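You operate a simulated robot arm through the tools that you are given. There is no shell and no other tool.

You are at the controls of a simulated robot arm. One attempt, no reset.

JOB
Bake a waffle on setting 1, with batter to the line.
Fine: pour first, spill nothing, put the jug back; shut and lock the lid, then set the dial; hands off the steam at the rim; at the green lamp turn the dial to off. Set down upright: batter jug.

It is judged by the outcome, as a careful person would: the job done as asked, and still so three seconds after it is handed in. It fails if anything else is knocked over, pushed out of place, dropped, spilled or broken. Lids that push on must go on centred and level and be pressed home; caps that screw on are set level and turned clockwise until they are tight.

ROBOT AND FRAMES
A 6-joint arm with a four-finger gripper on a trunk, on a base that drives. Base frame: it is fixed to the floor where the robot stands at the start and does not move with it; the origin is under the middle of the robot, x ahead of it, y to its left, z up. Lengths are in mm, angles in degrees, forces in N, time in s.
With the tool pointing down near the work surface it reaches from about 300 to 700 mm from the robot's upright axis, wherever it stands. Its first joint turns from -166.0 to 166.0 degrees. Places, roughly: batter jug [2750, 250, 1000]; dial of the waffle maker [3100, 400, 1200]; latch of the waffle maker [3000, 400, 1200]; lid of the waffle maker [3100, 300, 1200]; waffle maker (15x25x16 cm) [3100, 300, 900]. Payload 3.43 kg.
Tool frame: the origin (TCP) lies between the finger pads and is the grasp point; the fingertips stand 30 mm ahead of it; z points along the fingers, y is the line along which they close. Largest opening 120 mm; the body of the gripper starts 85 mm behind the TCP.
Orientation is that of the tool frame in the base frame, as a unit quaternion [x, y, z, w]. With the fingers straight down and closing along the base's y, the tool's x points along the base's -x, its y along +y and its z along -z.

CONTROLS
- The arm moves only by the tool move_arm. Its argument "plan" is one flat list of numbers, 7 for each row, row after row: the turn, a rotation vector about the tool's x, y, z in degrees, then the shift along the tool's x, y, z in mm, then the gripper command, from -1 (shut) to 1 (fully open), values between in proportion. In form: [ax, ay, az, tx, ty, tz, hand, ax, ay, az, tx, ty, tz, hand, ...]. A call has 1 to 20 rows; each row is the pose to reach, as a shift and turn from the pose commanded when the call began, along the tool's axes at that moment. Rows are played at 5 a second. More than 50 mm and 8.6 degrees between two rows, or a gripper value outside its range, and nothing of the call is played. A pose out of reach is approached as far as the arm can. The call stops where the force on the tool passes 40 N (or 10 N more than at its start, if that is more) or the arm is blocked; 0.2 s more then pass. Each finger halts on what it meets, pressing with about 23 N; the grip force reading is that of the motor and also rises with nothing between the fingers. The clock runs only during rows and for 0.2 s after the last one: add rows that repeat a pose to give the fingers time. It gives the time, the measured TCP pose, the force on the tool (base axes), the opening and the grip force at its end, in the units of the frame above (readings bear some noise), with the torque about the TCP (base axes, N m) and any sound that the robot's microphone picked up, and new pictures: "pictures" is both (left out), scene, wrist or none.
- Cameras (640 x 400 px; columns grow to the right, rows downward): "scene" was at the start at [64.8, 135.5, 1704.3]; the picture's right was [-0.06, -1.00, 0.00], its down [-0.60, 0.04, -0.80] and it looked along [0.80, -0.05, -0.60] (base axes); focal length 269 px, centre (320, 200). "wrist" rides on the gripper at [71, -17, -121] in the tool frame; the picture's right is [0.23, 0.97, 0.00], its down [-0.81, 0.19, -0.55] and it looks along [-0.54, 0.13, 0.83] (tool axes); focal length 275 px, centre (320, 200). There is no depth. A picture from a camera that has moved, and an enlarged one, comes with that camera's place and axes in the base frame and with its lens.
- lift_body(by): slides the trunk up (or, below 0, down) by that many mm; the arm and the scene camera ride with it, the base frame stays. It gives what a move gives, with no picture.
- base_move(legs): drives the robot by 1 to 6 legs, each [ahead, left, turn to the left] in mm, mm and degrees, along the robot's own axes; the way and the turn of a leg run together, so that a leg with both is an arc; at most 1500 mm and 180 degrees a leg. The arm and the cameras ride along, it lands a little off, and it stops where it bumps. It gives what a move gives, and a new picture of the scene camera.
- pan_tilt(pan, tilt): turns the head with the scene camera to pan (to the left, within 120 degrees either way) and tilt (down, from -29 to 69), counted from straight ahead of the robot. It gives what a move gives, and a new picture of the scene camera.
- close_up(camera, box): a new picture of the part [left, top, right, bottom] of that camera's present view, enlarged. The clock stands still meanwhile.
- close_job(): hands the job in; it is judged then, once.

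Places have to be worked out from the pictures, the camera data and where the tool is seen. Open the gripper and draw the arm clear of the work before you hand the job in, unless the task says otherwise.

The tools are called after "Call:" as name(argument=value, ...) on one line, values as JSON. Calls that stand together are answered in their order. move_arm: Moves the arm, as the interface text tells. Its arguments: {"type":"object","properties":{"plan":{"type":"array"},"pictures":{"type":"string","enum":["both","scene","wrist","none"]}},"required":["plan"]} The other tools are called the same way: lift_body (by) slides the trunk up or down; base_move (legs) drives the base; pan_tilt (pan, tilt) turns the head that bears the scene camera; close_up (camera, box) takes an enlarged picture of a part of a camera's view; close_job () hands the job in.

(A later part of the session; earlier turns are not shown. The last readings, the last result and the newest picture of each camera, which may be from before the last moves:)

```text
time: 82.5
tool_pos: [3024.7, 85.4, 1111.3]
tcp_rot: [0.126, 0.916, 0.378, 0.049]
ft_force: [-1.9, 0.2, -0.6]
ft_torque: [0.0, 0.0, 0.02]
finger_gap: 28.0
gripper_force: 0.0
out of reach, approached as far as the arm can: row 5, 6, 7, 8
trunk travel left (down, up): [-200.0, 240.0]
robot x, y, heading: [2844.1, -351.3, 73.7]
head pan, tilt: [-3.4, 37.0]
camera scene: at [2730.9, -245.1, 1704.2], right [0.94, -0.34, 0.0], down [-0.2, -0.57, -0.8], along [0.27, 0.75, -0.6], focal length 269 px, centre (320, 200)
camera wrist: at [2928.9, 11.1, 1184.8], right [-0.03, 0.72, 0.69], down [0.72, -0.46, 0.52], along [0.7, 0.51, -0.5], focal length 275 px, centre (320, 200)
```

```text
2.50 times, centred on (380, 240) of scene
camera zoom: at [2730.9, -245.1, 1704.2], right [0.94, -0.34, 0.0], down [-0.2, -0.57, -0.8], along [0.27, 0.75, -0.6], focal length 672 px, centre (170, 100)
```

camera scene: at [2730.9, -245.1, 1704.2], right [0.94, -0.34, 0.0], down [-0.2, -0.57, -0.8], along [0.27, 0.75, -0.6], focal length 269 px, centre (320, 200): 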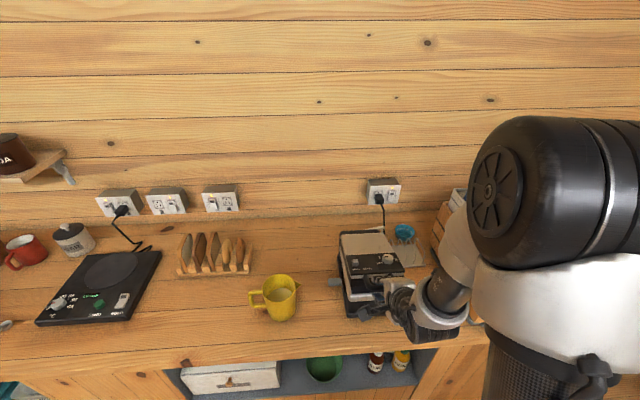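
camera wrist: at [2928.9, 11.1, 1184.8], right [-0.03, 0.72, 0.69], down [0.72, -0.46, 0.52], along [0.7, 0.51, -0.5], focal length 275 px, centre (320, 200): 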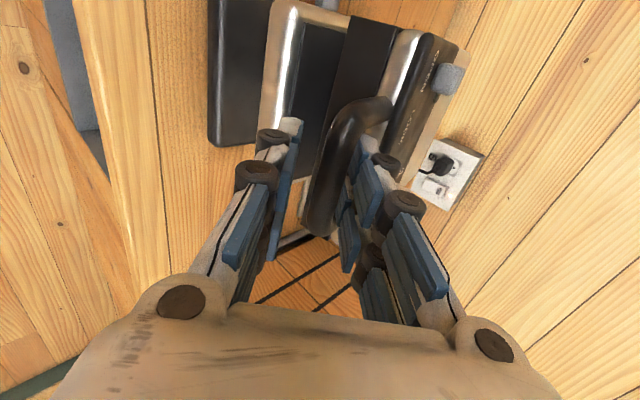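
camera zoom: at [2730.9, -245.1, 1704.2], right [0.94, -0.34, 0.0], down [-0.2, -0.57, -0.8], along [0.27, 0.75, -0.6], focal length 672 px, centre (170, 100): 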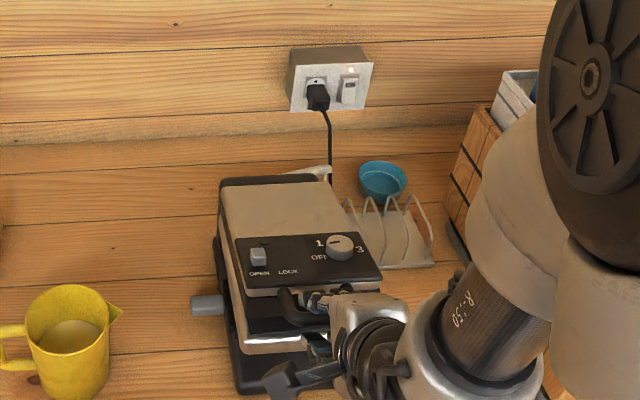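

The arm reached its fold limit with the lid ~15° from closed. I lower the trunk 30 mm so the lid goes down with the tool.

Call:
lift_body(by=-30)

Call:
close_up(camera="scene", box=[320, 160, 440, 320])

Call:
close_up(camera="wrist", box=[0, 0, 640, 400])

```text
time: 83.3
tool_pos: [3023.3, 85.7, 1081.2]
tcp_rot: [0.125, 0.916, 0.379, 0.05]
ft_force: [-0.8, -0.2, -0.1]
ft_torque: [0.04, -0.03, -0.04]
finger_gap: 28.1
gripper_force: 0.1
trunk travel left (down, up): [-170.0, 270.0]
robot x, y, heading: [2843.3, -344.0, 73.4]
head pan, tilt: [-3.4, 37.0]
```

```text
2.50 times, centred on (380, 240) of scene
camera zoom: at [2731.0, -244.8, 1674.2], right [0.94, -0.34, 0.0], down [-0.2, -0.57, -0.8], along [0.27, 0.75, -0.6], focal length 672 px, centre (170, 100)
```

zoom: 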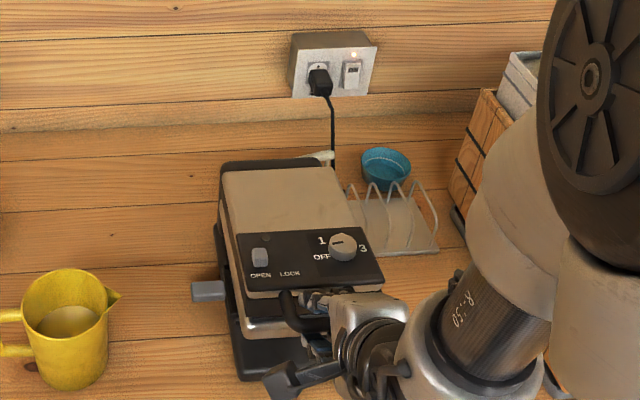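

```text
1.00 times, centred on (320, 200) of wrist (not enlarged: the box is as wide or as high as the picture)
camera zoom: at [2929.1, 11.3, 1154.8], right [-0.03, 0.72, 0.69], down [0.72, -0.46, 0.52], along [0.7, 0.51, -0.5], focal length 275 px, centre (320, 200)
```

zoom: 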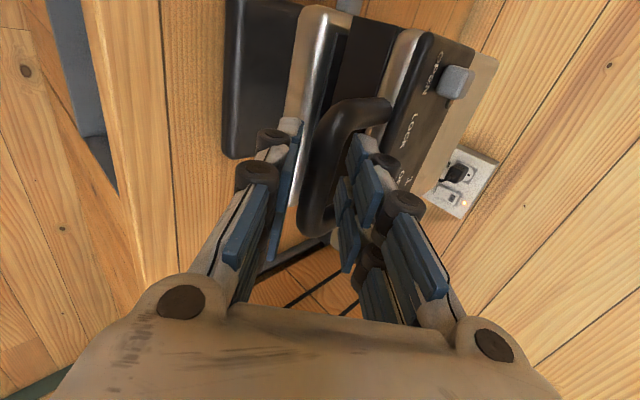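

Nearly closed with no force. I lower another 20 mm.

Call:
lift_body(by=-20)

Call:
close_up(camera="scene", box=[320, 160, 440, 320])

Call:
close_up(camera="wrist", box=[200, 0, 520, 200])

```text
time: 84.0
tool_pos: [3024.3, 85.6, 1060.8]
tcp_rot: [0.126, 0.916, 0.379, 0.049]
ft_force: [-2.8, 1.5, -1.4]
ft_torque: [-0.02, -0.01, 0.08]
finger_gap: 28.0
gripper_force: 0.1
trunk travel left (down, up): [-150.0, 290.0]
robot x, y, heading: [2842.8, -348.7, 73.7]
head pan, tilt: [-3.4, 37.0]
```

```text
2.50 times, centred on (380, 240) of scene
camera zoom: at [2731.0, -244.7, 1654.2], right [0.94, -0.34, 0.0], down [-0.2, -0.57, -0.8], along [0.27, 0.75, -0.6], focal length 672 px, centre (170, 100)
```

zoom: 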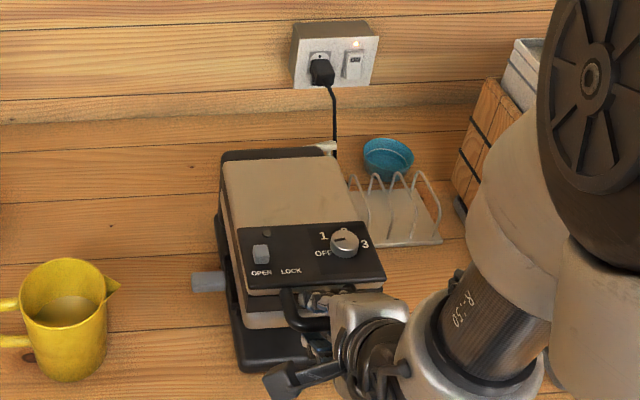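

```text
2.00 times, centred on (360, 100) of wrist
camera zoom: at [2929.1, 11.3, 1134.8], right [-0.03, 0.72, 0.69], down [0.72, -0.46, 0.52], along [0.7, 0.51, -0.5], focal length 551 px, centre (240, 400)
```

zoom: 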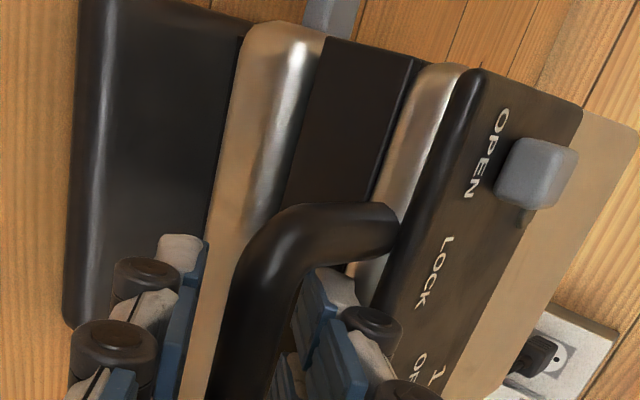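

I lower 10 mm more to see whether the lid has seated.

Call:
lift_body(by=-10)

Call:
close_up(camera="wrist", box=[200, 0, 520, 200])

Call:
close_up(camera="scene", box=[340, 200, 436, 310])

```text
time: 84.5
tool_pos: [3023.8, 87.2, 1052.0]
tcp_rot: [0.127, 0.915, 0.379, 0.049]
ft_force: [-2.6, 2.4, 2.0]
ft_torque: [0.0, -0.13, 0.02]
finger_gap: 29.5
gripper_force: 1.1
trunk travel left (down, up): [-140.0, 300.0]
robot x, y, heading: [2840.1, -345.2, 73.6]
head pan, tilt: [-3.4, 37.0]
```

```text
2.00 times, centred on (360, 100) of wrist
camera zoom: at [2929.0, 11.6, 1125.1], right [-0.03, 0.72, 0.69], down [0.72, -0.46, 0.52], along [0.7, 0.51, -0.5], focal length 551 px, centre (240, 400)
```

zoom: 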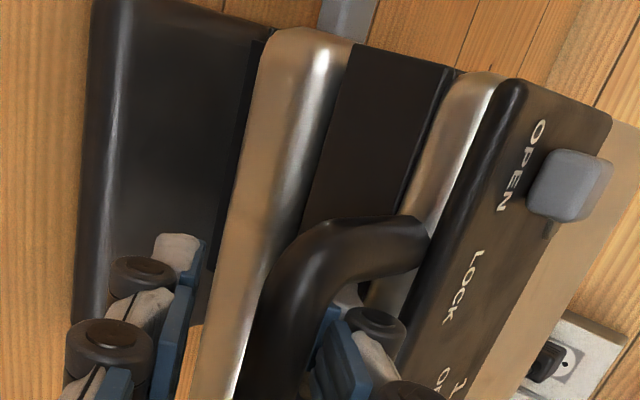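

```text
3.64 times, centred on (388, 255) of scene
camera zoom: at [2730.8, -244.9, 1644.2], right [0.94, -0.34, 0.0], down [-0.2, -0.57, -0.8], along [0.27, 0.75, -0.6], focal length 978 px, centre (73, 0)
```

zoom: 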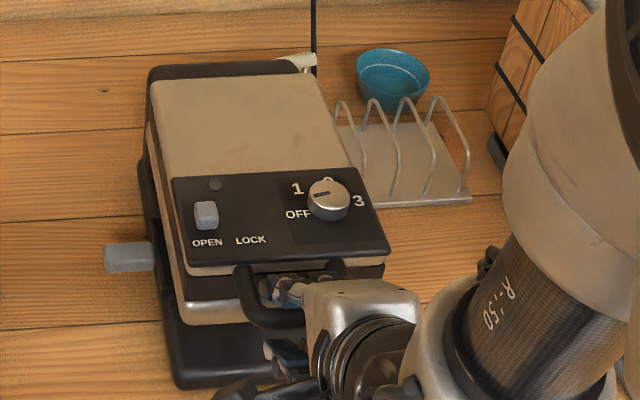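

The tool now moves relative to a stationary lid: it is down. I open the cage a little and back out along the tool axis.

Call:
move_arm(plan=[0, 0, 0, 0, 0, 0, -0.3, 0, 0, 0, 0, 0, 0, -0.2, 0, 0, 0, 0, 0, -10, -0.2, 0, 0, 0, 0, 0, -25, -0.2, 0, 0, 0, 0, 0, -45, -0.2])

```text
time: 85.8
tool_pos: [3032.3, 78.2, 1089.6]
tcp_rot: [0.126, 0.916, 0.379, 0.048]
ft_force: [-0.1, 0.2, -0.2]
ft_torque: [-0.02, -0.01, -0.02]
finger_gap: 47.9
gripper_force: 0.2
out of reach, approached as far as the arm can: row 3, 4, 5
trunk travel left (down, up): [-140.0, 300.0]
robot x, y, heading: [2841.0, -344.4, 73.7]
head pan, tilt: [-3.4, 37.0]
camera scene: at [2731.6, -246.4, 1644.5], right [0.94, -0.34, 0.0], down [-0.2, -0.57, -0.8], along [0.27, 0.75, -0.6], focal length 269 px, centre (320, 200)
camera wrist: at [2936.8, 3.7, 1162.4], right [-0.03, 0.72, 0.69], down [0.72, -0.46, 0.52], along [0.7, 0.51, -0.5], focal length 275 px, centre (320, 200)
```

scene: 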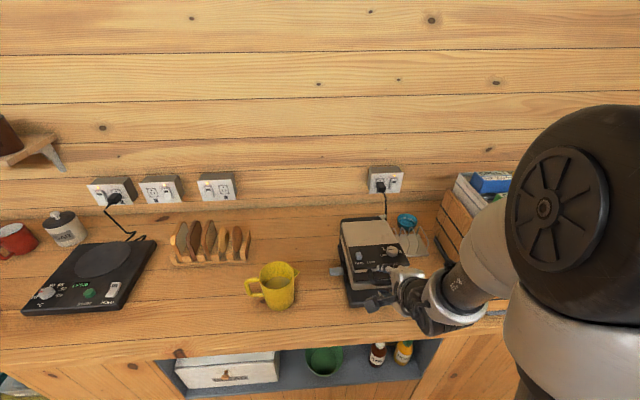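
wrist: 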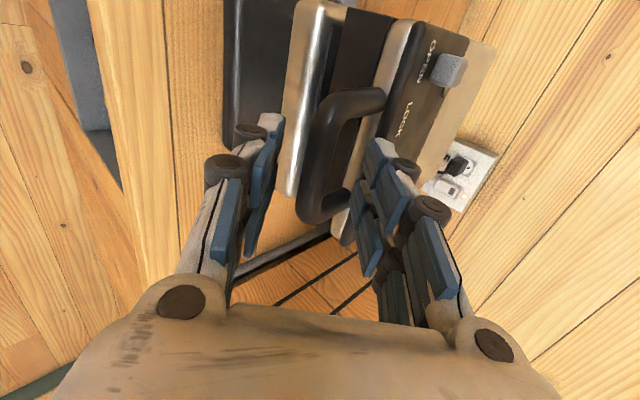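

The bar is now just at the fingertips' ends. I raise the trunk to move the tool straight up, clear of the handle.

Call:
lift_body(by=60)

Call:
close_up(camera="wrist", box=[0, 0, 640, 400])

Call:
close_up(camera="scene", box=[330, 200, 442, 320])

```text
time: 86.8
tool_pos: [3030.5, 78.9, 1148.7]
tcp_rot: [0.127, 0.916, 0.378, 0.049]
ft_force: [0.2, -3.2, 1.2]
ft_torque: [-0.11, -0.03, 0.07]
finger_gap: 49.2
gripper_force: 1.4
trunk travel left (down, up): [-200.0, 240.0]
robot x, y, heading: [2840.9, -345.9, 73.8]
head pan, tilt: [-3.4, 37.0]
```

```text
1.00 times, centred on (320, 200) of wrist (not enlarged: the box is as wide or as high as the picture)
camera zoom: at [2935.9, 3.9, 1221.8], right [-0.03, 0.73, 0.69], down [0.72, -0.46, 0.52], along [0.7, 0.51, -0.5], focal length 275 px, centre (320, 200)
```

zoom: 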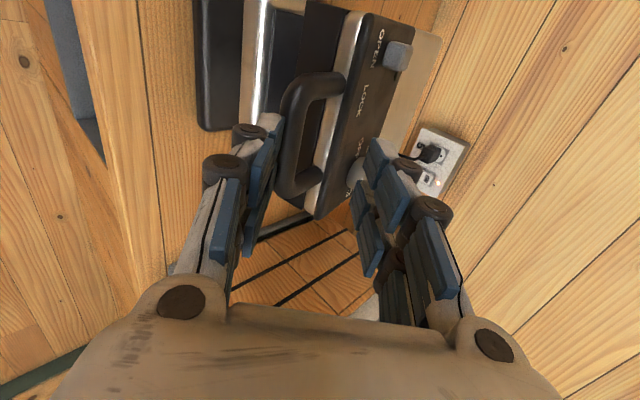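

```text
3.33 times, centred on (386, 260) of scene
camera zoom: at [2731.1, -245.8, 1704.3], right [0.94, -0.34, 0.0], down [-0.2, -0.57, -0.8], along [0.27, 0.75, -0.6], focal length 896 px, centre (100, 0)
```

zoom: 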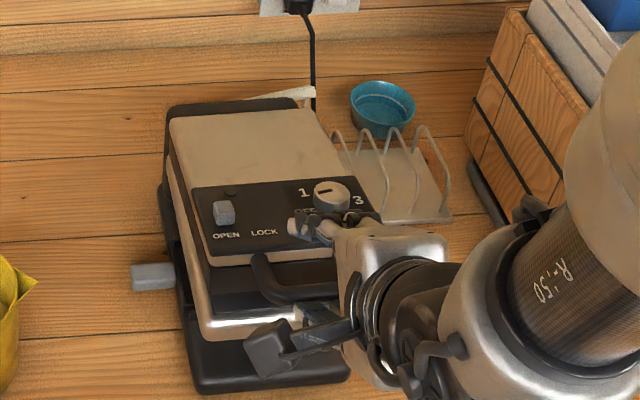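

The lower finger lifted the bar a little and the lid came up ~15° (it holds by friction). I back the base off 130 mm to slide the fingers off the bar, then will press the lid down from above.

Call:
base_move(legs=[[-130, 0, 0]])

Call:
close_up(camera="scene", box=[330, 170, 442, 290])

```text
time: 88.0
tool_pos: [2992.7, -44.3, 1148.2]
tcp_rot: [0.126, 0.916, 0.379, 0.049]
ft_force: [0.5, 0.1, 0.2]
ft_torque: [0.01, -0.06, 0.0]
finger_gap: 47.9
gripper_force: 0.1
trunk travel left (down, up): [-200.0, 240.0]
robot x, y, heading: [2805.7, -467.1, 74.0]
head pan, tilt: [-3.4, 37.0]
camera scene: at [2694.9, -369.7, 1704.4], right [0.94, -0.33, 0.0], down [-0.2, -0.57, -0.8], along [0.27, 0.75, -0.6], focal length 269 px, centre (320, 200)
```

scene: 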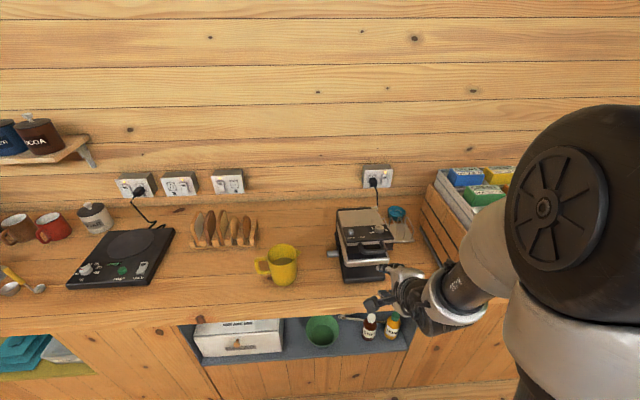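

```text
3.33 times, centred on (386, 230) of scene
camera zoom: at [2694.9, -369.7, 1704.4], right [0.94, -0.33, 0.0], down [-0.2, -0.57, -0.8], along [0.27, 0.75, -0.6], focal length 896 px, centre (100, 100)
```

zoom: 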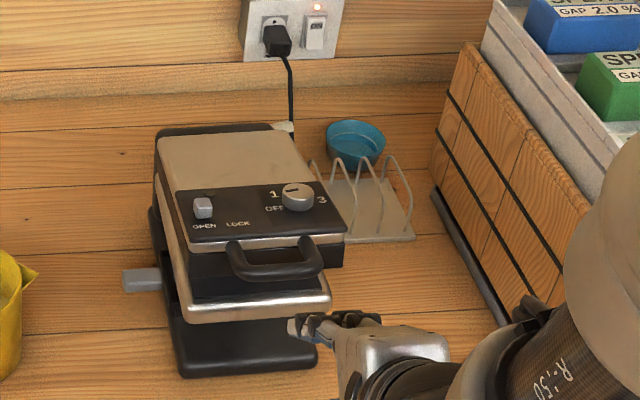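

The lid stands ~15° open, the batter still shut in cleanly. I turn the tool straight down, close the fingers and raise, then move 60 mm forward.

Call:
move_arm(plan=[7.5, 0, 0, 0, 13, -13, -0.4, 15, 0, 0, 0, 26, -26, -0.6, 22.5, 0, 0, 0, 39, -39, -0.8, 30, 0, 0, 0, 52, -52, -1, 37.5, 0, 0, 0, 65, -65, -1, 45, 0, 0, 0, 77.8, -77.8, -1, 45, 0, 0, 0, 77.8, -77.8, -1], pictures="none")

Call:
base_move(legs=[[60, 0, 0]])

Call:
close_up(camera="scene", box=[330, 180, 442, 300])

```text
time: 89.6
tool_pos: [2996.5, -42.7, 1259.1]
tcp_rot: [0.134, 0.991, -0.001, -0.003]
ft_force: [0.3, -0.5, -0.7]
ft_torque: [-0.01, 0.0, 0.0]
finger_gap: 0.0
gripper_force: 23.4
out of reach, approached as far as the arm can: row 2, 3
trunk travel left (down, up): [-200.0, 240.0]
robot x, y, heading: [2810.3, -472.0, 73.8]
head pan, tilt: [-3.4, 37.0]
```

```text
time: 90.6
tool_pos: [3010.7, 15.7, 1256.4]
tcp_rot: [0.132, 0.991, -0.001, -0.002]
ft_force: [0.3, 0.3, -0.7]
ft_torque: [-0.07, 0.05, 0.02]
finger_gap: 0.2
gripper_force: 22.5
trunk travel left (down, up): [-200.0, 240.0]
robot x, y, heading: [2821.7, -412.3, 74.3]
head pan, tilt: [-3.4, 37.0]
camera scene: at [2712.2, -309.0, 1704.2], right [0.94, -0.33, 0.0], down [-0.2, -0.57, -0.8], along [0.27, 0.75, -0.6], focal length 269 px, centre (320, 200)
```

scene: 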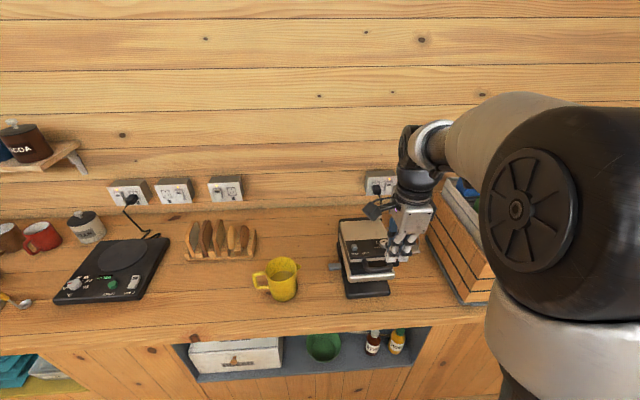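

```text
3.33 times, centred on (386, 240) of scene
camera zoom: at [2712.2, -309.0, 1704.2], right [0.94, -0.33, 0.0], down [-0.2, -0.57, -0.8], along [0.27, 0.75, -0.6], focal length 896 px, centre (100, 67)
```

zoom: 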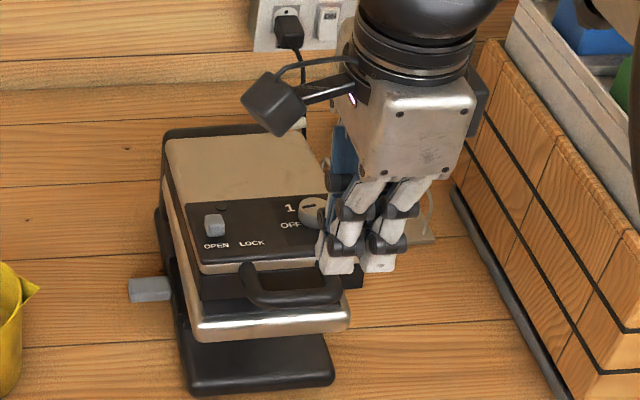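

Now I bring the closed fingers above the lid's front edge, midway between latch and dial, to press it down.

Call:
move_arm(plan=[0, 0, 0, 5, 30, 0, -1, 0, 0, 0, 10, 62, 0, -1, 0, 0, 0, 15, 94, 0, -1, 0, 0, 0, 20, 123, 0, -1, 0, 0, 0, 20, 123, 20, -1, 0, 0, 0, 20, 123, 40, -1, 0, 0, 0, 20, 123, 40, -1])

Call:
close_up(camera="scene", box=[330, 180, 442, 300])

```text
time: 92.2
tool_pos: [3022.6, 138.3, 1217.9]
tcp_rot: [0.134, 0.991, -0.001, -0.003]
ft_force: [-1.1, -1.2, 0.2]
ft_torque: [0.06, -0.01, 0.01]
finger_gap: 0.0
gripper_force: 23.2
trunk travel left (down, up): [-200.0, 240.0]
robot x, y, heading: [2823.9, -410.4, 74.1]
head pan, tilt: [-3.4, 37.0]
camera scene: at [2711.6, -311.2, 1704.3], right [0.94, -0.33, 0.0], down [-0.2, -0.57, -0.8], along [0.27, 0.75, -0.6], focal length 269 px, centre (320, 200)
camera wrist: at [2949.5, 140.7, 1339.8], right [0.03, 1.0, 0.0], down [0.84, -0.03, 0.55], along [0.55, -0.02, -0.84], focal length 275 px, centre (320, 200)
```

scene: 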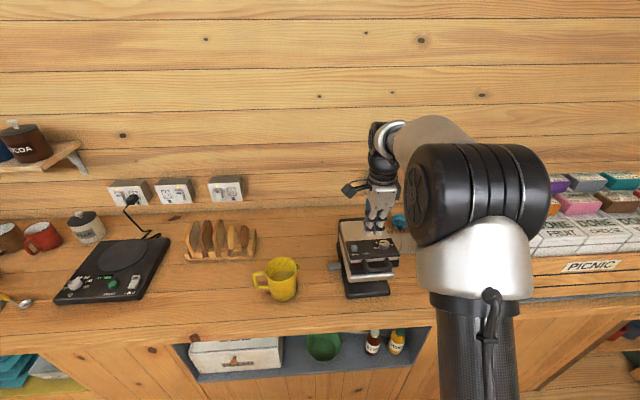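
wrist: 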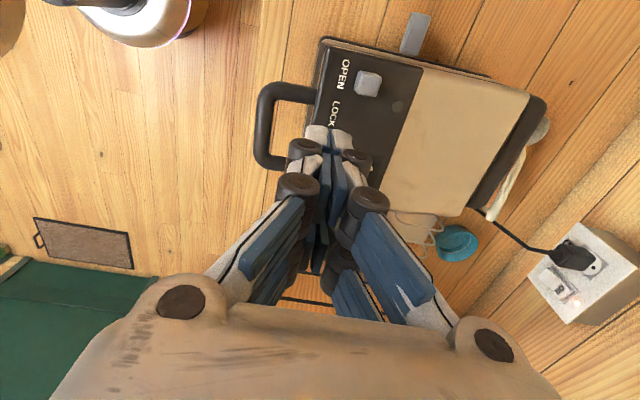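

```text
3.33 times, centred on (386, 240) of scene
camera zoom: at [2711.6, -311.2, 1704.3], right [0.94, -0.33, 0.0], down [-0.2, -0.57, -0.8], along [0.27, 0.75, -0.6], focal length 896 px, centre (100, 67)
```

zoom: 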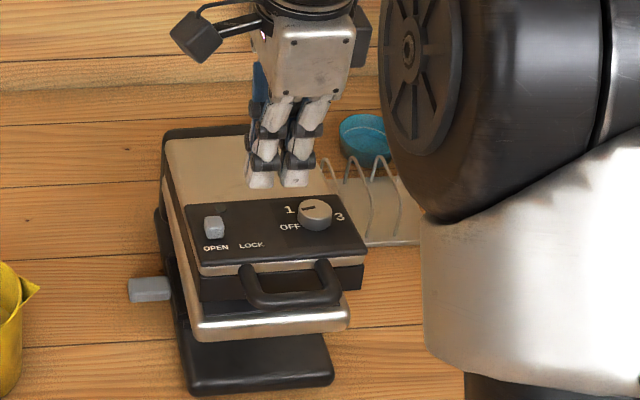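

I shift 8 mm further onto the lid and descend in small steps; the call stops by itself if force builds up.

Call:
move_arm(plan=[0, 0, 0, 0, 8, 15, -1, 0, 0, 0, 0, 8, 30, -1, 0, 0, 0, 0, 8, 45, -1, 0, 0, 0, 0, 8, 55, -1, 0, 0, 0, 0, 8, 65, -1, 0, 0, 0, 0, 8, 75, -1, 0, 0, 0, 0, 8, 80, -1], pictures="none")

Call:
close_up(camera="scene", box=[330, 180, 442, 300])

```text
time: 93.8
tool_pos: [3025.2, 147.0, 1138.2]
tcp_rot: [0.133, 0.991, -0.002, -0.003]
ft_force: [0.9, 0.0, -1.2]
ft_torque: [0.0, 0.01, -0.02]
finger_gap: 0.1
gripper_force: 22.7
trunk travel left (down, up): [-200.0, 240.0]
robot x, y, heading: [2826.7, -410.5, 74.0]
head pan, tilt: [-3.4, 37.0]
```

```text
3.33 times, centred on (386, 240) of scene
camera zoom: at [2711.8, -310.7, 1704.3], right [0.94, -0.33, 0.0], down [-0.2, -0.57, -0.8], along [0.27, 0.75, -0.6], focal length 896 px, centre (100, 67)
```

zoom: 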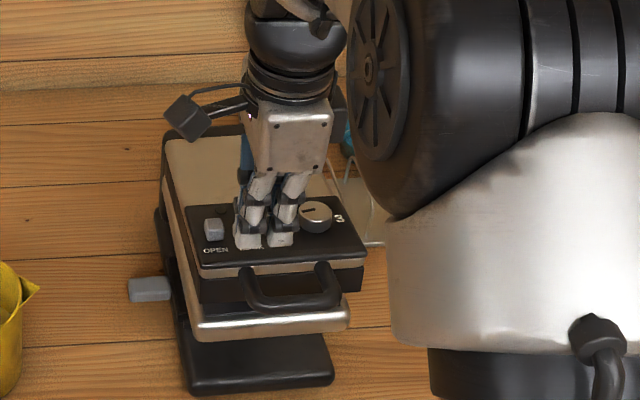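

Tips are just above the panel, between latch and knob. I continue down in 5 mm steps.

Call:
move_arm(plan=[0, 0, 0, 3, 0, 5, -1, 0, 0, 0, 3, 0, 10, -1, 0, 0, 0, 3, 0, 15, -1, 0, 0, 0, 3, 0, 20, -1, 0, 0, 0, 3, 0, 25, -1, 0, 0, 0, 3, 0, 30, -1], pictures="none")

Call:
close_up(camera="scene", box=[330, 180, 442, 300])

```text
time: 95.2
tool_pos: [3021.9, 146.2, 1108.0]
tcp_rot: [0.133, 0.991, -0.001, -0.003]
ft_force: [0.5, 0.0, -0.1]
ft_torque: [-0.01, -0.03, 0.01]
finger_gap: 0.0
gripper_force: 23.2
trunk travel left (down, up): [-200.0, 240.0]
robot x, y, heading: [2823.8, -411.1, 74.0]
head pan, tilt: [-3.4, 37.0]
```

```text
3.33 times, centred on (386, 240) of scene
camera zoom: at [2711.8, -310.7, 1704.3], right [0.94, -0.33, 0.0], down [-0.2, -0.57, -0.8], along [0.27, 0.75, -0.6], focal length 896 px, centre (100, 67)
```

zoom: 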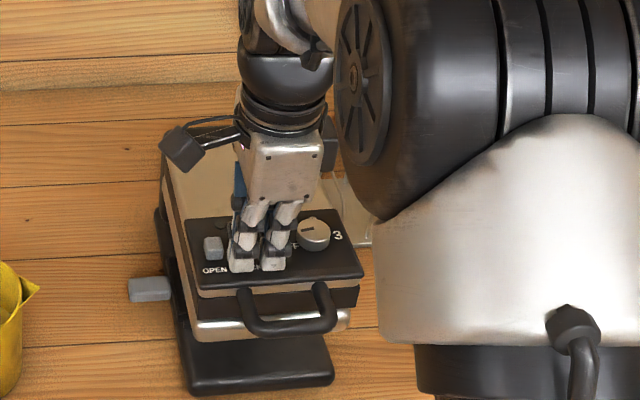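

The lid moves down with the fingers with hardly any force. I continue until it seats.

Call:
move_arm(plan=[0, 0, 0, 0, 0, 4, -1, 0, 0, 0, 0, 0, 8, -1, 0, 0, 0, 0, 0, 12, -1, 0, 0, 0, 0, 0, 16, -1, 0, 0, 0, 0, 0, 20, -1], pictures="none")

Call:
close_up(camera="scene", box=[330, 180, 442, 300])

```text
time: 96.2
tool_pos: [3021.5, 147.8, 1101.4]
tcp_rot: [0.133, 0.991, 0.004, -0.001]
ft_force: [-3.2, -7.7, 18.3]
ft_torque: [-0.33, -0.16, -0.14]
finger_gap: 5.9
gripper_force: 22.7
trunk travel left (down, up): [-200.0, 240.0]
robot x, y, heading: [2824.2, -413.9, 73.8]
head pan, tilt: [-3.4, 37.0]
stopped in row 4: the force on the tool passed its limit at 44 N (the readings are from after the stop); the commanded pose is now the measured one
```

```text
3.33 times, centred on (386, 240) of scene
camera zoom: at [2710.5, -313.8, 1704.4], right [0.94, -0.33, 0.0], down [-0.2, -0.57, -0.8], along [0.27, 0.75, -0.6], focal length 896 px, centre (100, 67)
```

zoom: 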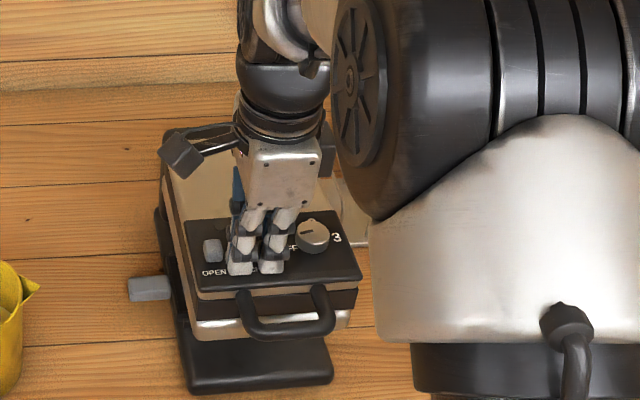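

The lid has seated (44 N at tip z≈1070). I rise 70 mm and look at latch, lamp and dial.

Call:
move_arm(plan=[0, 0, 0, 0, 0, -10, -1, 0, 0, 0, 0, 0, -30, -1, 0, 0, 0, 0, 0, -50, -1, 0, 0, 0, 0, 0, -70, -1, 0, 0, 0, 0, -30, -90, -1, 0, 0, 0, 0, -70, -100, -1, 0, 0, 0, 0, -110, -110, -1, 0, 0, 0, 0, -110, -110, -1])

Call:
close_up(camera="scene", box=[340, 205, 420, 255])

Call:
close_up(camera="wrist", box=[240, 0, 560, 200])

```text
time: 98.0
tool_pos: [2992.5, 44.1, 1208.0]
tcp_rot: [0.133, 0.991, 0.004, -0.002]
ft_force: [1.0, -0.1, -0.4]
ft_torque: [-0.04, 0.0, 0.03]
finger_gap: 0.0
gripper_force: 22.8
trunk travel left (down, up): [-200.0, 240.0]
robot x, y, heading: [2826.6, -414.0, 74.0]
head pan, tilt: [-3.4, 37.0]
camera scene: at [2712.1, -309.5, 1704.1], right [0.94, -0.33, 0.0], down [-0.2, -0.57, -0.8], along [0.27, 0.75, -0.6], focal length 269 px, centre (320, 200)
camera wrist: at [2918.8, 45.1, 1328.9], right [0.03, 1.0, 0.01], down [0.83, -0.03, 0.55], along [0.55, -0.01, -0.83], focal length 275 px, centre (320, 200)
```

scene: 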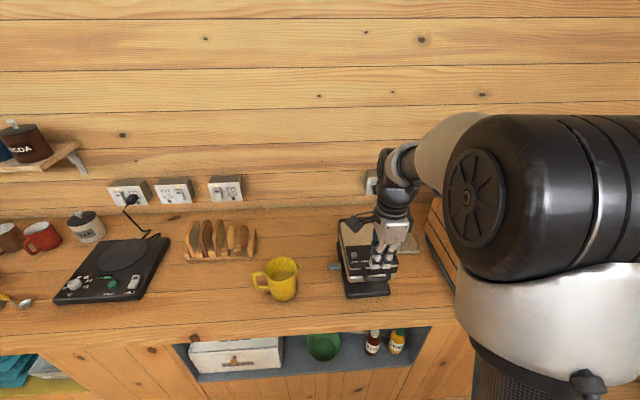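
wrist: 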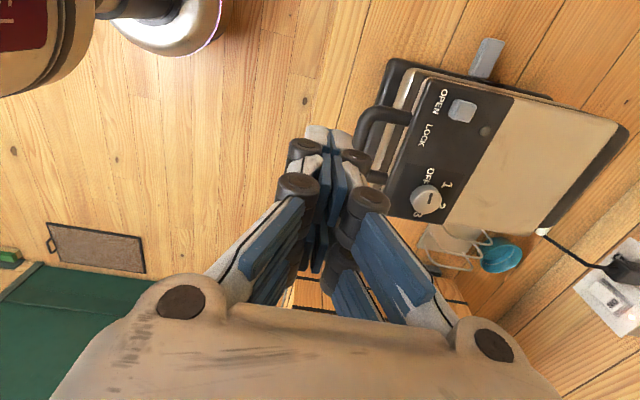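

```text
8.00 times, centred on (380, 230) of scene
camera zoom: at [2712.1, -309.5, 1704.1], right [0.94, -0.33, 0.0], down [-0.2, -0.57, -0.8], along [0.27, 0.75, -0.6], focal length 2151 px, centre (-160, -40)
```

zoom: 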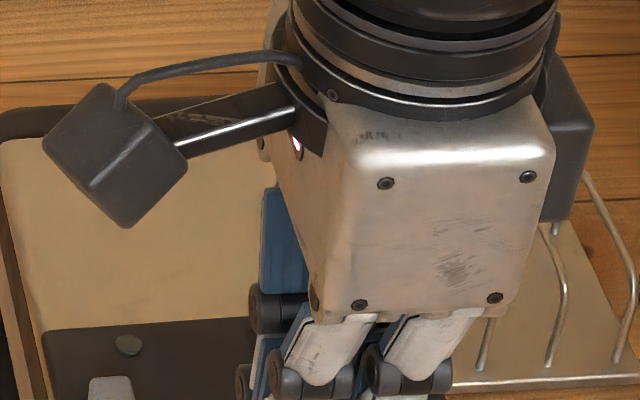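

```text
2.00 times, centred on (400, 100) of wrist
camera zoom: at [2918.8, 45.1, 1328.9], right [0.03, 1.0, 0.01], down [0.83, -0.03, 0.55], along [0.55, -0.01, -0.83], focal length 551 px, centre (160, 400)
```

zoom: 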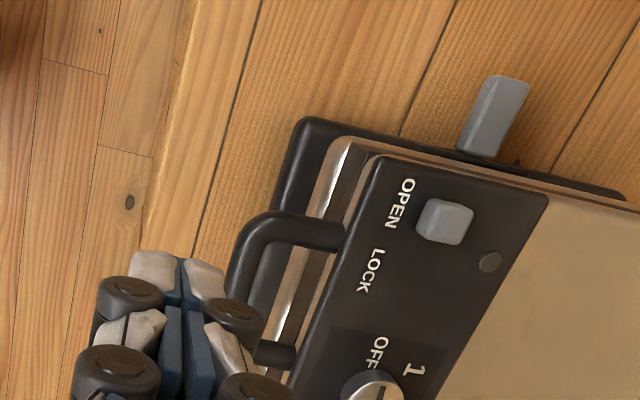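

Wrist view: latch block at ≈[2992, 167] on OPEN, LOCK ≈32 mm to its right (+d); dial at ≈[3084, 150]. I move above the latch with fingers opened to 60 mm.

Call:
move_arm(plan=[0, 0, 0, 8, 30, 0, -0.5, 0, 0, 0, 16, 60, 0, 0, 0, 0, 0, 24, 90, 0, 0, 0, 0, 0, 32, 119, 0, 0, 0, 0, 0, 32, 119, 30, 0, 0, 0, 0, 32, 119, 60, 0, 0, 0, 0, 32, 119, 60, 0])

Call:
close_up(camera="scene", box=[330, 200, 426, 260])

```text
time: 99.6
tool_pos: [2994.2, 164.5, 1149.6]
tcp_rot: [0.133, 0.991, 0.006, -0.002]
ft_force: [-0.7, 0.1, -0.7]
ft_torque: [0.02, -0.02, -0.02]
finger_gap: 59.9
gripper_force: 0.2
trunk travel left (down, up): [-200.0, 240.0]
robot x, y, heading: [2822.1, -416.3, 74.0]
head pan, tilt: [-3.4, 37.0]
camera scene: at [2711.6, -311.3, 1704.3], right [0.94, -0.33, 0.0], down [-0.2, -0.57, -0.8], along [0.27, 0.75, -0.6], focal length 269 px, centre (320, 200)
camera wrist: at [2920.1, 166.6, 1270.1], right [0.03, 1.0, 0.01], down [0.83, -0.03, 0.55], along [0.55, -0.01, -0.83], focal length 275 px, centre (320, 200)
```

scene: 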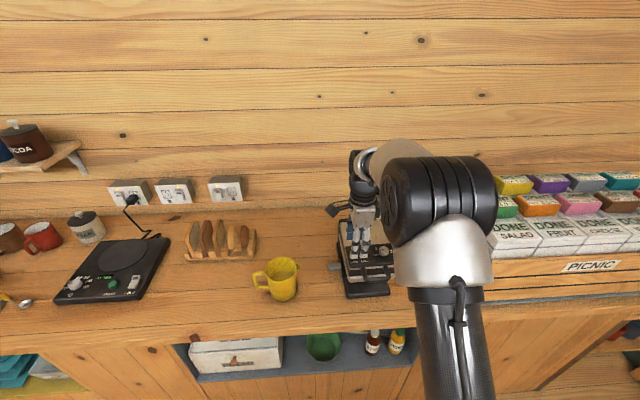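
wrist: 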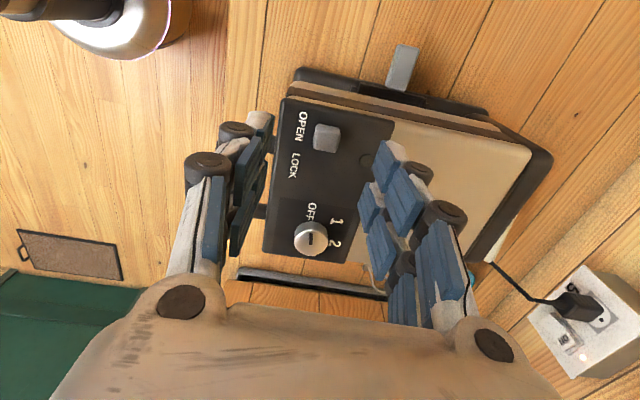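

```text
6.67 times, centred on (378, 230) of scene
camera zoom: at [2711.6, -311.3, 1704.3], right [0.94, -0.33, 0.0], down [-0.2, -0.57, -0.8], along [0.27, 0.75, -0.6], focal length 1793 px, centre (-67, 0)
```

zoom: 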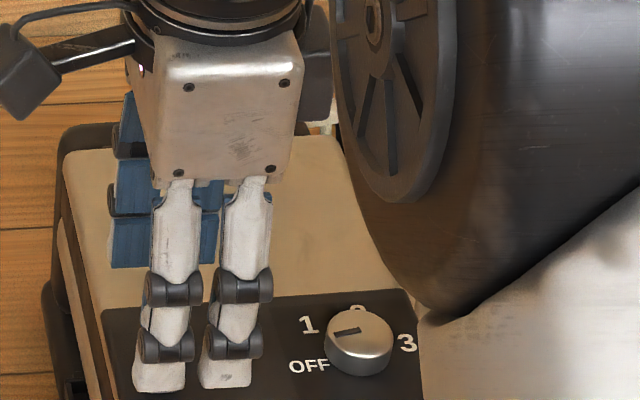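

The view shows the dial pointing at OFF and the latch just under the TCP. I fine-adjust, lower to ~3 mm above the panel and close on the latch block.

Call:
move_arm(plan=[0, 0, 0, 3.7, 3.6, 15, 0, 0, 0, 0, 3.7, 3.6, 30, 0, 0, 0, 0, 3.7, 3.6, 40, 0, 0, 0, 0, 3.7, 3.6, 45, 0, 0, 0, 0, 3.7, 3.6, 45, -0.3, 0, 0, 0, 3.7, 3.6, 45, -0.5, 0, 0, 0, 3.7, 3.6, 45, -0.7, 0, 0, 0, 3.7, 3.6, 45, -0.7])

Call:
close_up(camera="scene", box=[330, 200, 426, 260])

```text
time: 101.4
tool_pos: [2990.7, 170.9, 1106.1]
tcp_rot: [0.133, 0.991, 0.003, -0.002]
ft_force: [-0.9, -2.2, -0.1]
ft_torque: [-0.04, 0.01, 0.03]
finger_gap: 18.9
gripper_force: 0.9
trunk travel left (down, up): [-200.0, 240.0]
robot x, y, heading: [2827.8, -412.6, 74.1]
head pan, tilt: [-3.4, 37.0]
camera scene: at [2711.7, -311.1, 1704.3], right [0.94, -0.33, 0.0], down [-0.2, -0.57, -0.8], along [0.27, 0.75, -0.6], focal length 269 px, centre (320, 200)
camera wrist: at [2916.9, 172.6, 1225.4], right [0.03, 1.0, 0.01], down [0.83, -0.03, 0.55], along [0.55, -0.01, -0.83], focal length 275 px, centre (320, 200)
```

scene: 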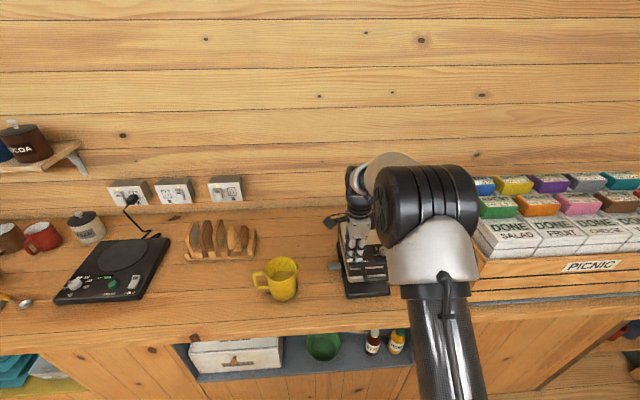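
wrist: 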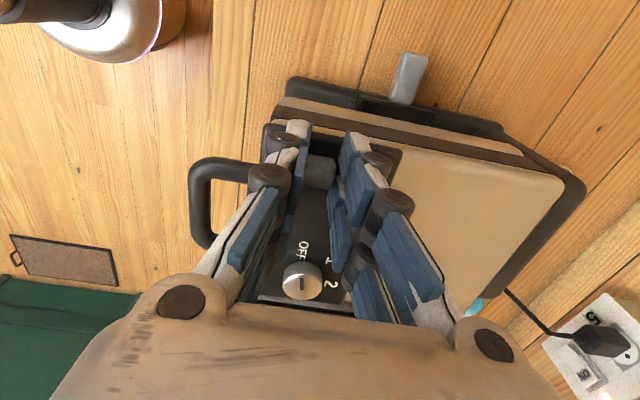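

```text
6.67 times, centred on (378, 230) of scene
camera zoom: at [2711.7, -311.1, 1704.3], right [0.94, -0.33, 0.0], down [-0.2, -0.57, -0.8], along [0.27, 0.75, -0.6], focal length 1793 px, centre (-67, 0)
```

zoom: 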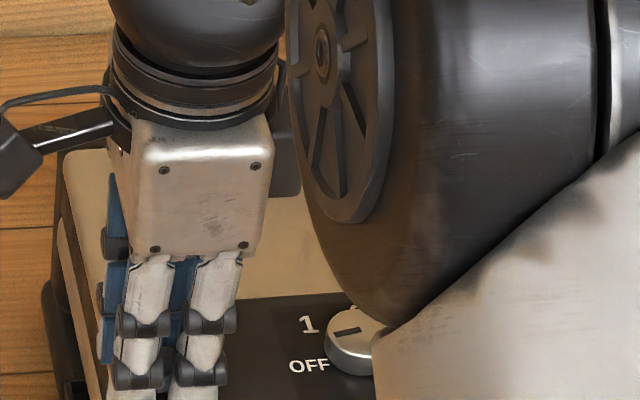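

The fingers are on the latch (gap ≈19 mm). I grip it and slide 32 mm toward LOCK.

Call:
move_arm(plan=[0, 0, 0, 0, 0, 0, -1, 0, 0, 0, 0, 0, 0, -1, 0, 0, 0, -5, 0, 0, -1, 0, 0, 0, -10, 0, 0, -1, 0, 0, 0, -15, 0, 0, -1, 0, 0, 0, -20, 0, 0, -1, 0, 0, 0, -25, 0, 0, -1, 0, 0, 0, -29, 0, 0, -1, 0, 0, 0, -32, 0, 0, -1, 0, 0, 0, -32, 0, 0, -1])

Call:
close_up(camera="wrist", box=[200, 60, 456, 320])

```text
time: 103.6
tool_pos: [3020.8, 163.8, 1104.1]
tcp_rot: [0.132, 0.991, 0.004, -0.002]
ft_force: [-15.1, -1.8, 5.9]
ft_torque: [-0.17, 0.25, 0.17]
finger_gap: 17.5
gripper_force: 23.1
trunk travel left (down, up): [-200.0, 240.0]
robot x, y, heading: [2824.4, -410.6, 74.2]
head pan, tilt: [-3.4, 37.0]
camera scene: at [2709.0, -311.7, 1704.2], right [0.94, -0.33, 0.0], down [-0.2, -0.57, -0.8], along [0.27, 0.75, -0.6], focal length 269 px, centre (320, 200)
camera wrist: at [2946.3, 164.2, 1225.0], right [0.03, 1.0, 0.01], down [0.83, -0.03, 0.55], along [0.55, -0.01, -0.83], focal length 275 px, centre (320, 200)
```

scene: 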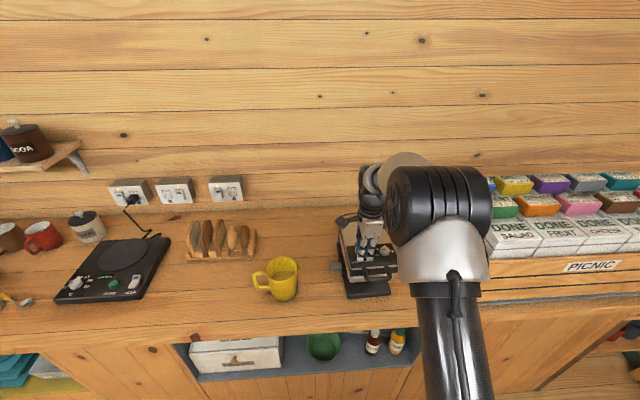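
wrist: 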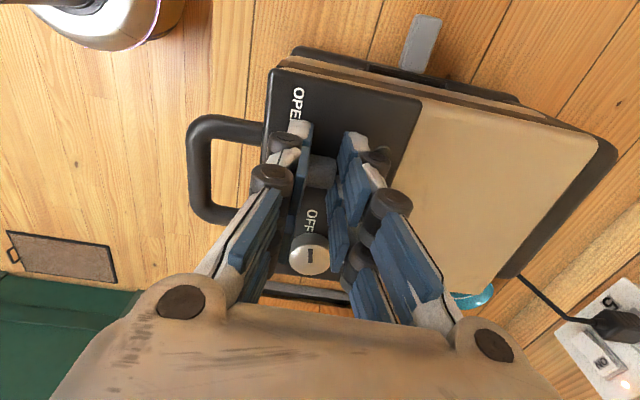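

```text
1.54 times, centred on (328, 190) of wrist
camera zoom: at [2946.3, 164.2, 1225.0], right [0.03, 1.0, 0.01], down [0.83, -0.03, 0.55], along [0.55, -0.01, -0.83], focal length 424 px, centre (308, 215)
```

zoom: 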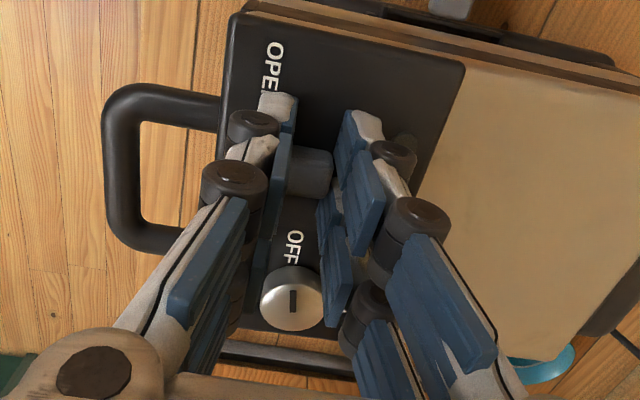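

The latch slid and now pushes back with 15 N – end stop reached at LOCK. I relax, open and rise to check.

Call:
move_arm(plan=[0, 0, 0, 2, 0, 0, -1, 0, 0, 0, 2, 0, 0, -0.5, 0, 0, 0, 2, 0, 0, -0.2, 0, 0, 0, 2, 0, -10, -0.2, 0, 0, 0, 2, 0, -30, -0.2, 0, 0, 0, 20, 0, -50, -0.2, 0, 0, 0, 40, 0, -60, -0.2, 0, 0, 0, 40, 0, -60, -0.2])

Call:
close_up(camera="wrist", box=[220, 60, 476, 320])

```text
time: 105.4
tool_pos: [2984.5, 172.4, 1163.6]
tcp_rot: [0.133, 0.991, 0.004, -0.003]
ft_force: [0.3, 0.3, 0.7]
ft_torque: [0.0, -0.02, 0.0]
finger_gap: 47.9
gripper_force: 0.0
trunk travel left (down, up): [-200.0, 240.0]
robot x, y, heading: [2822.7, -410.0, 73.9]
head pan, tilt: [-3.4, 37.0]
camera scene: at [2712.1, -310.9, 1704.3], right [0.94, -0.33, 0.0], down [-0.2, -0.57, -0.8], along [0.27, 0.75, -0.6], focal length 269 px, centre (320, 200)
camera wrist: at [2910.5, 173.9, 1284.2], right [0.03, 1.0, 0.01], down [0.83, -0.03, 0.55], along [0.55, -0.01, -0.83], focal length 275 px, centre (320, 200)
```

scene: 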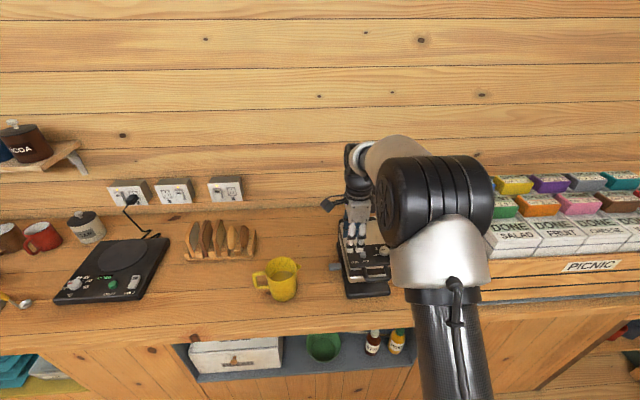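
wrist: 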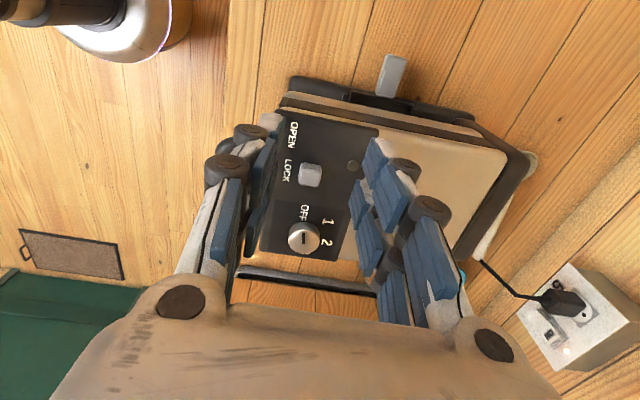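

```text
1.54 times, centred on (348, 190) of wrist
camera zoom: at [2910.5, 173.9, 1284.2], right [0.03, 1.0, 0.01], down [0.83, -0.03, 0.55], along [0.55, -0.01, -0.83], focal length 424 px, centre (277, 215)
```

zoom: 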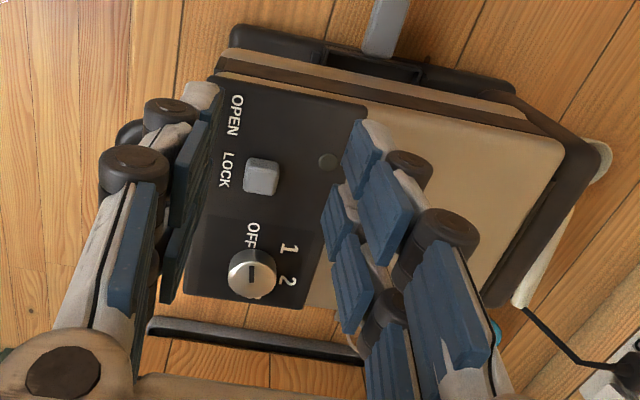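

Latch sits at LOCK. The dial's marks are ~60° apart (OFF → 1 clockwise), knob centre ≈[3083, 154], ~30 mm wide. I go above the knob with the tool pre-turned by −60° so that the clockwise turn ends in the present orientation.

Call:
move_arm(plan=[0, 0, -7.5, -13, 1, 0, -0.27, 0, 0, -15, -26, 2, 0, -0.27, 0, 0, -22.5, -39, 3, 0, -0.27, 0, 0, -30, -52, 4, 0, -0.27, 0, 0, -37.5, -65, 5, 0, -0.27, 0, 0, -45, -78, 6, 0, -0.27, 0, 0, -52.5, -90, 7, 0, -0.27, 0, 0, -60, -99.7, 8.2, 0, -0.27, 0, 0, -60, -99.7, 8.2, 0, -0.27])

Call:
close_up(camera="scene", box=[330, 200, 426, 260])

```text
time: 107.4
tool_pos: [3082.6, 154.9, 1163.3]
tcp_rot: [-0.381, 0.924, 0.004, -0.001]
ft_force: [-0.7, 0.1, -0.4]
ft_torque: [0.01, -0.01, 0.0]
finger_gap: 43.8
gripper_force: 0.2
trunk travel left (down, up): [-200.0, 240.0]
robot x, y, heading: [2824.6, -410.8, 73.9]
head pan, tilt: [-3.4, 37.0]
camera scene: at [2711.6, -310.8, 1704.3], right [0.94, -0.33, 0.0], down [-0.2, -0.57, -0.8], along [0.27, 0.75, -0.6], focal length 269 px, centre (320, 200)
camera wrist: at [3043.2, 90.9, 1283.8], right [-0.85, 0.53, 0.01], down [0.44, 0.7, 0.56], along [0.29, 0.48, -0.83], focal length 275 px, centre (320, 200)
```

scene: 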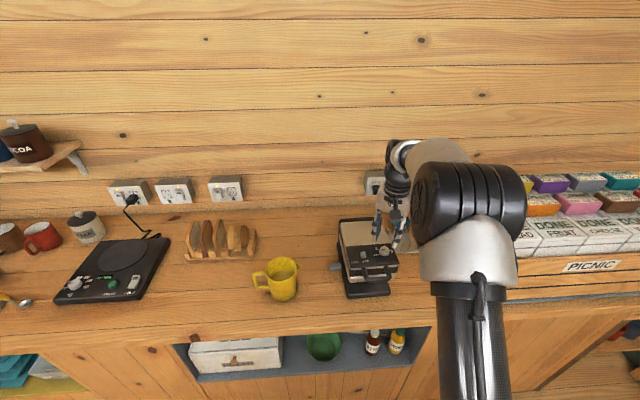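
wrist: 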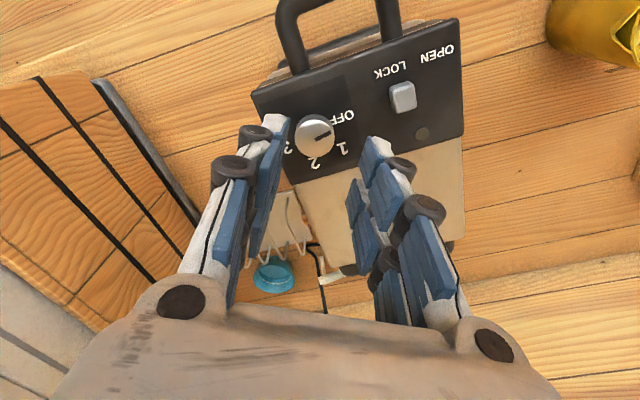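

```text
6.67 times, centred on (378, 230) of scene
camera zoom: at [2711.6, -310.8, 1704.3], right [0.94, -0.33, 0.0], down [-0.2, -0.57, -0.8], along [0.27, 0.75, -0.6], focal length 1793 px, centre (-67, 0)
```

zoom: 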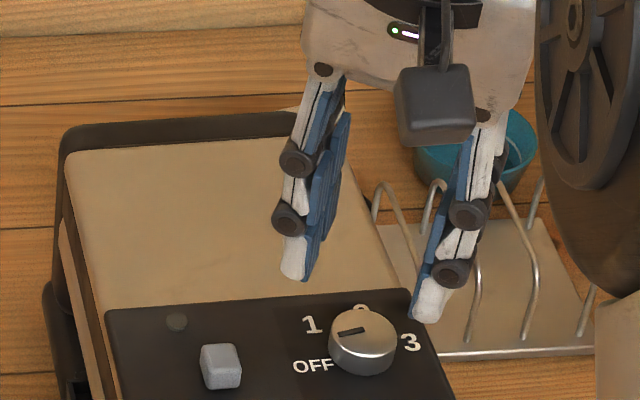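

Knob is nearly under the TCP (3 mm off). I take an enlarged look at the dial marks.

Call:
close_up(camera="wrist", box=[256, 90, 384, 170])

```text
5.00 times, centred on (320, 130) of wrist
camera zoom: at [3043.2, 90.9, 1283.8], right [-0.85, 0.53, 0.01], down [0.44, 0.7, 0.56], along [0.29, 0.48, -0.83], focal length 1376 px, centre (320, 550)
```

zoom: 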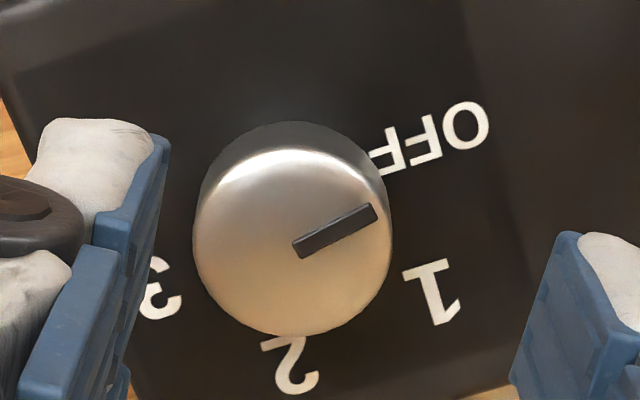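

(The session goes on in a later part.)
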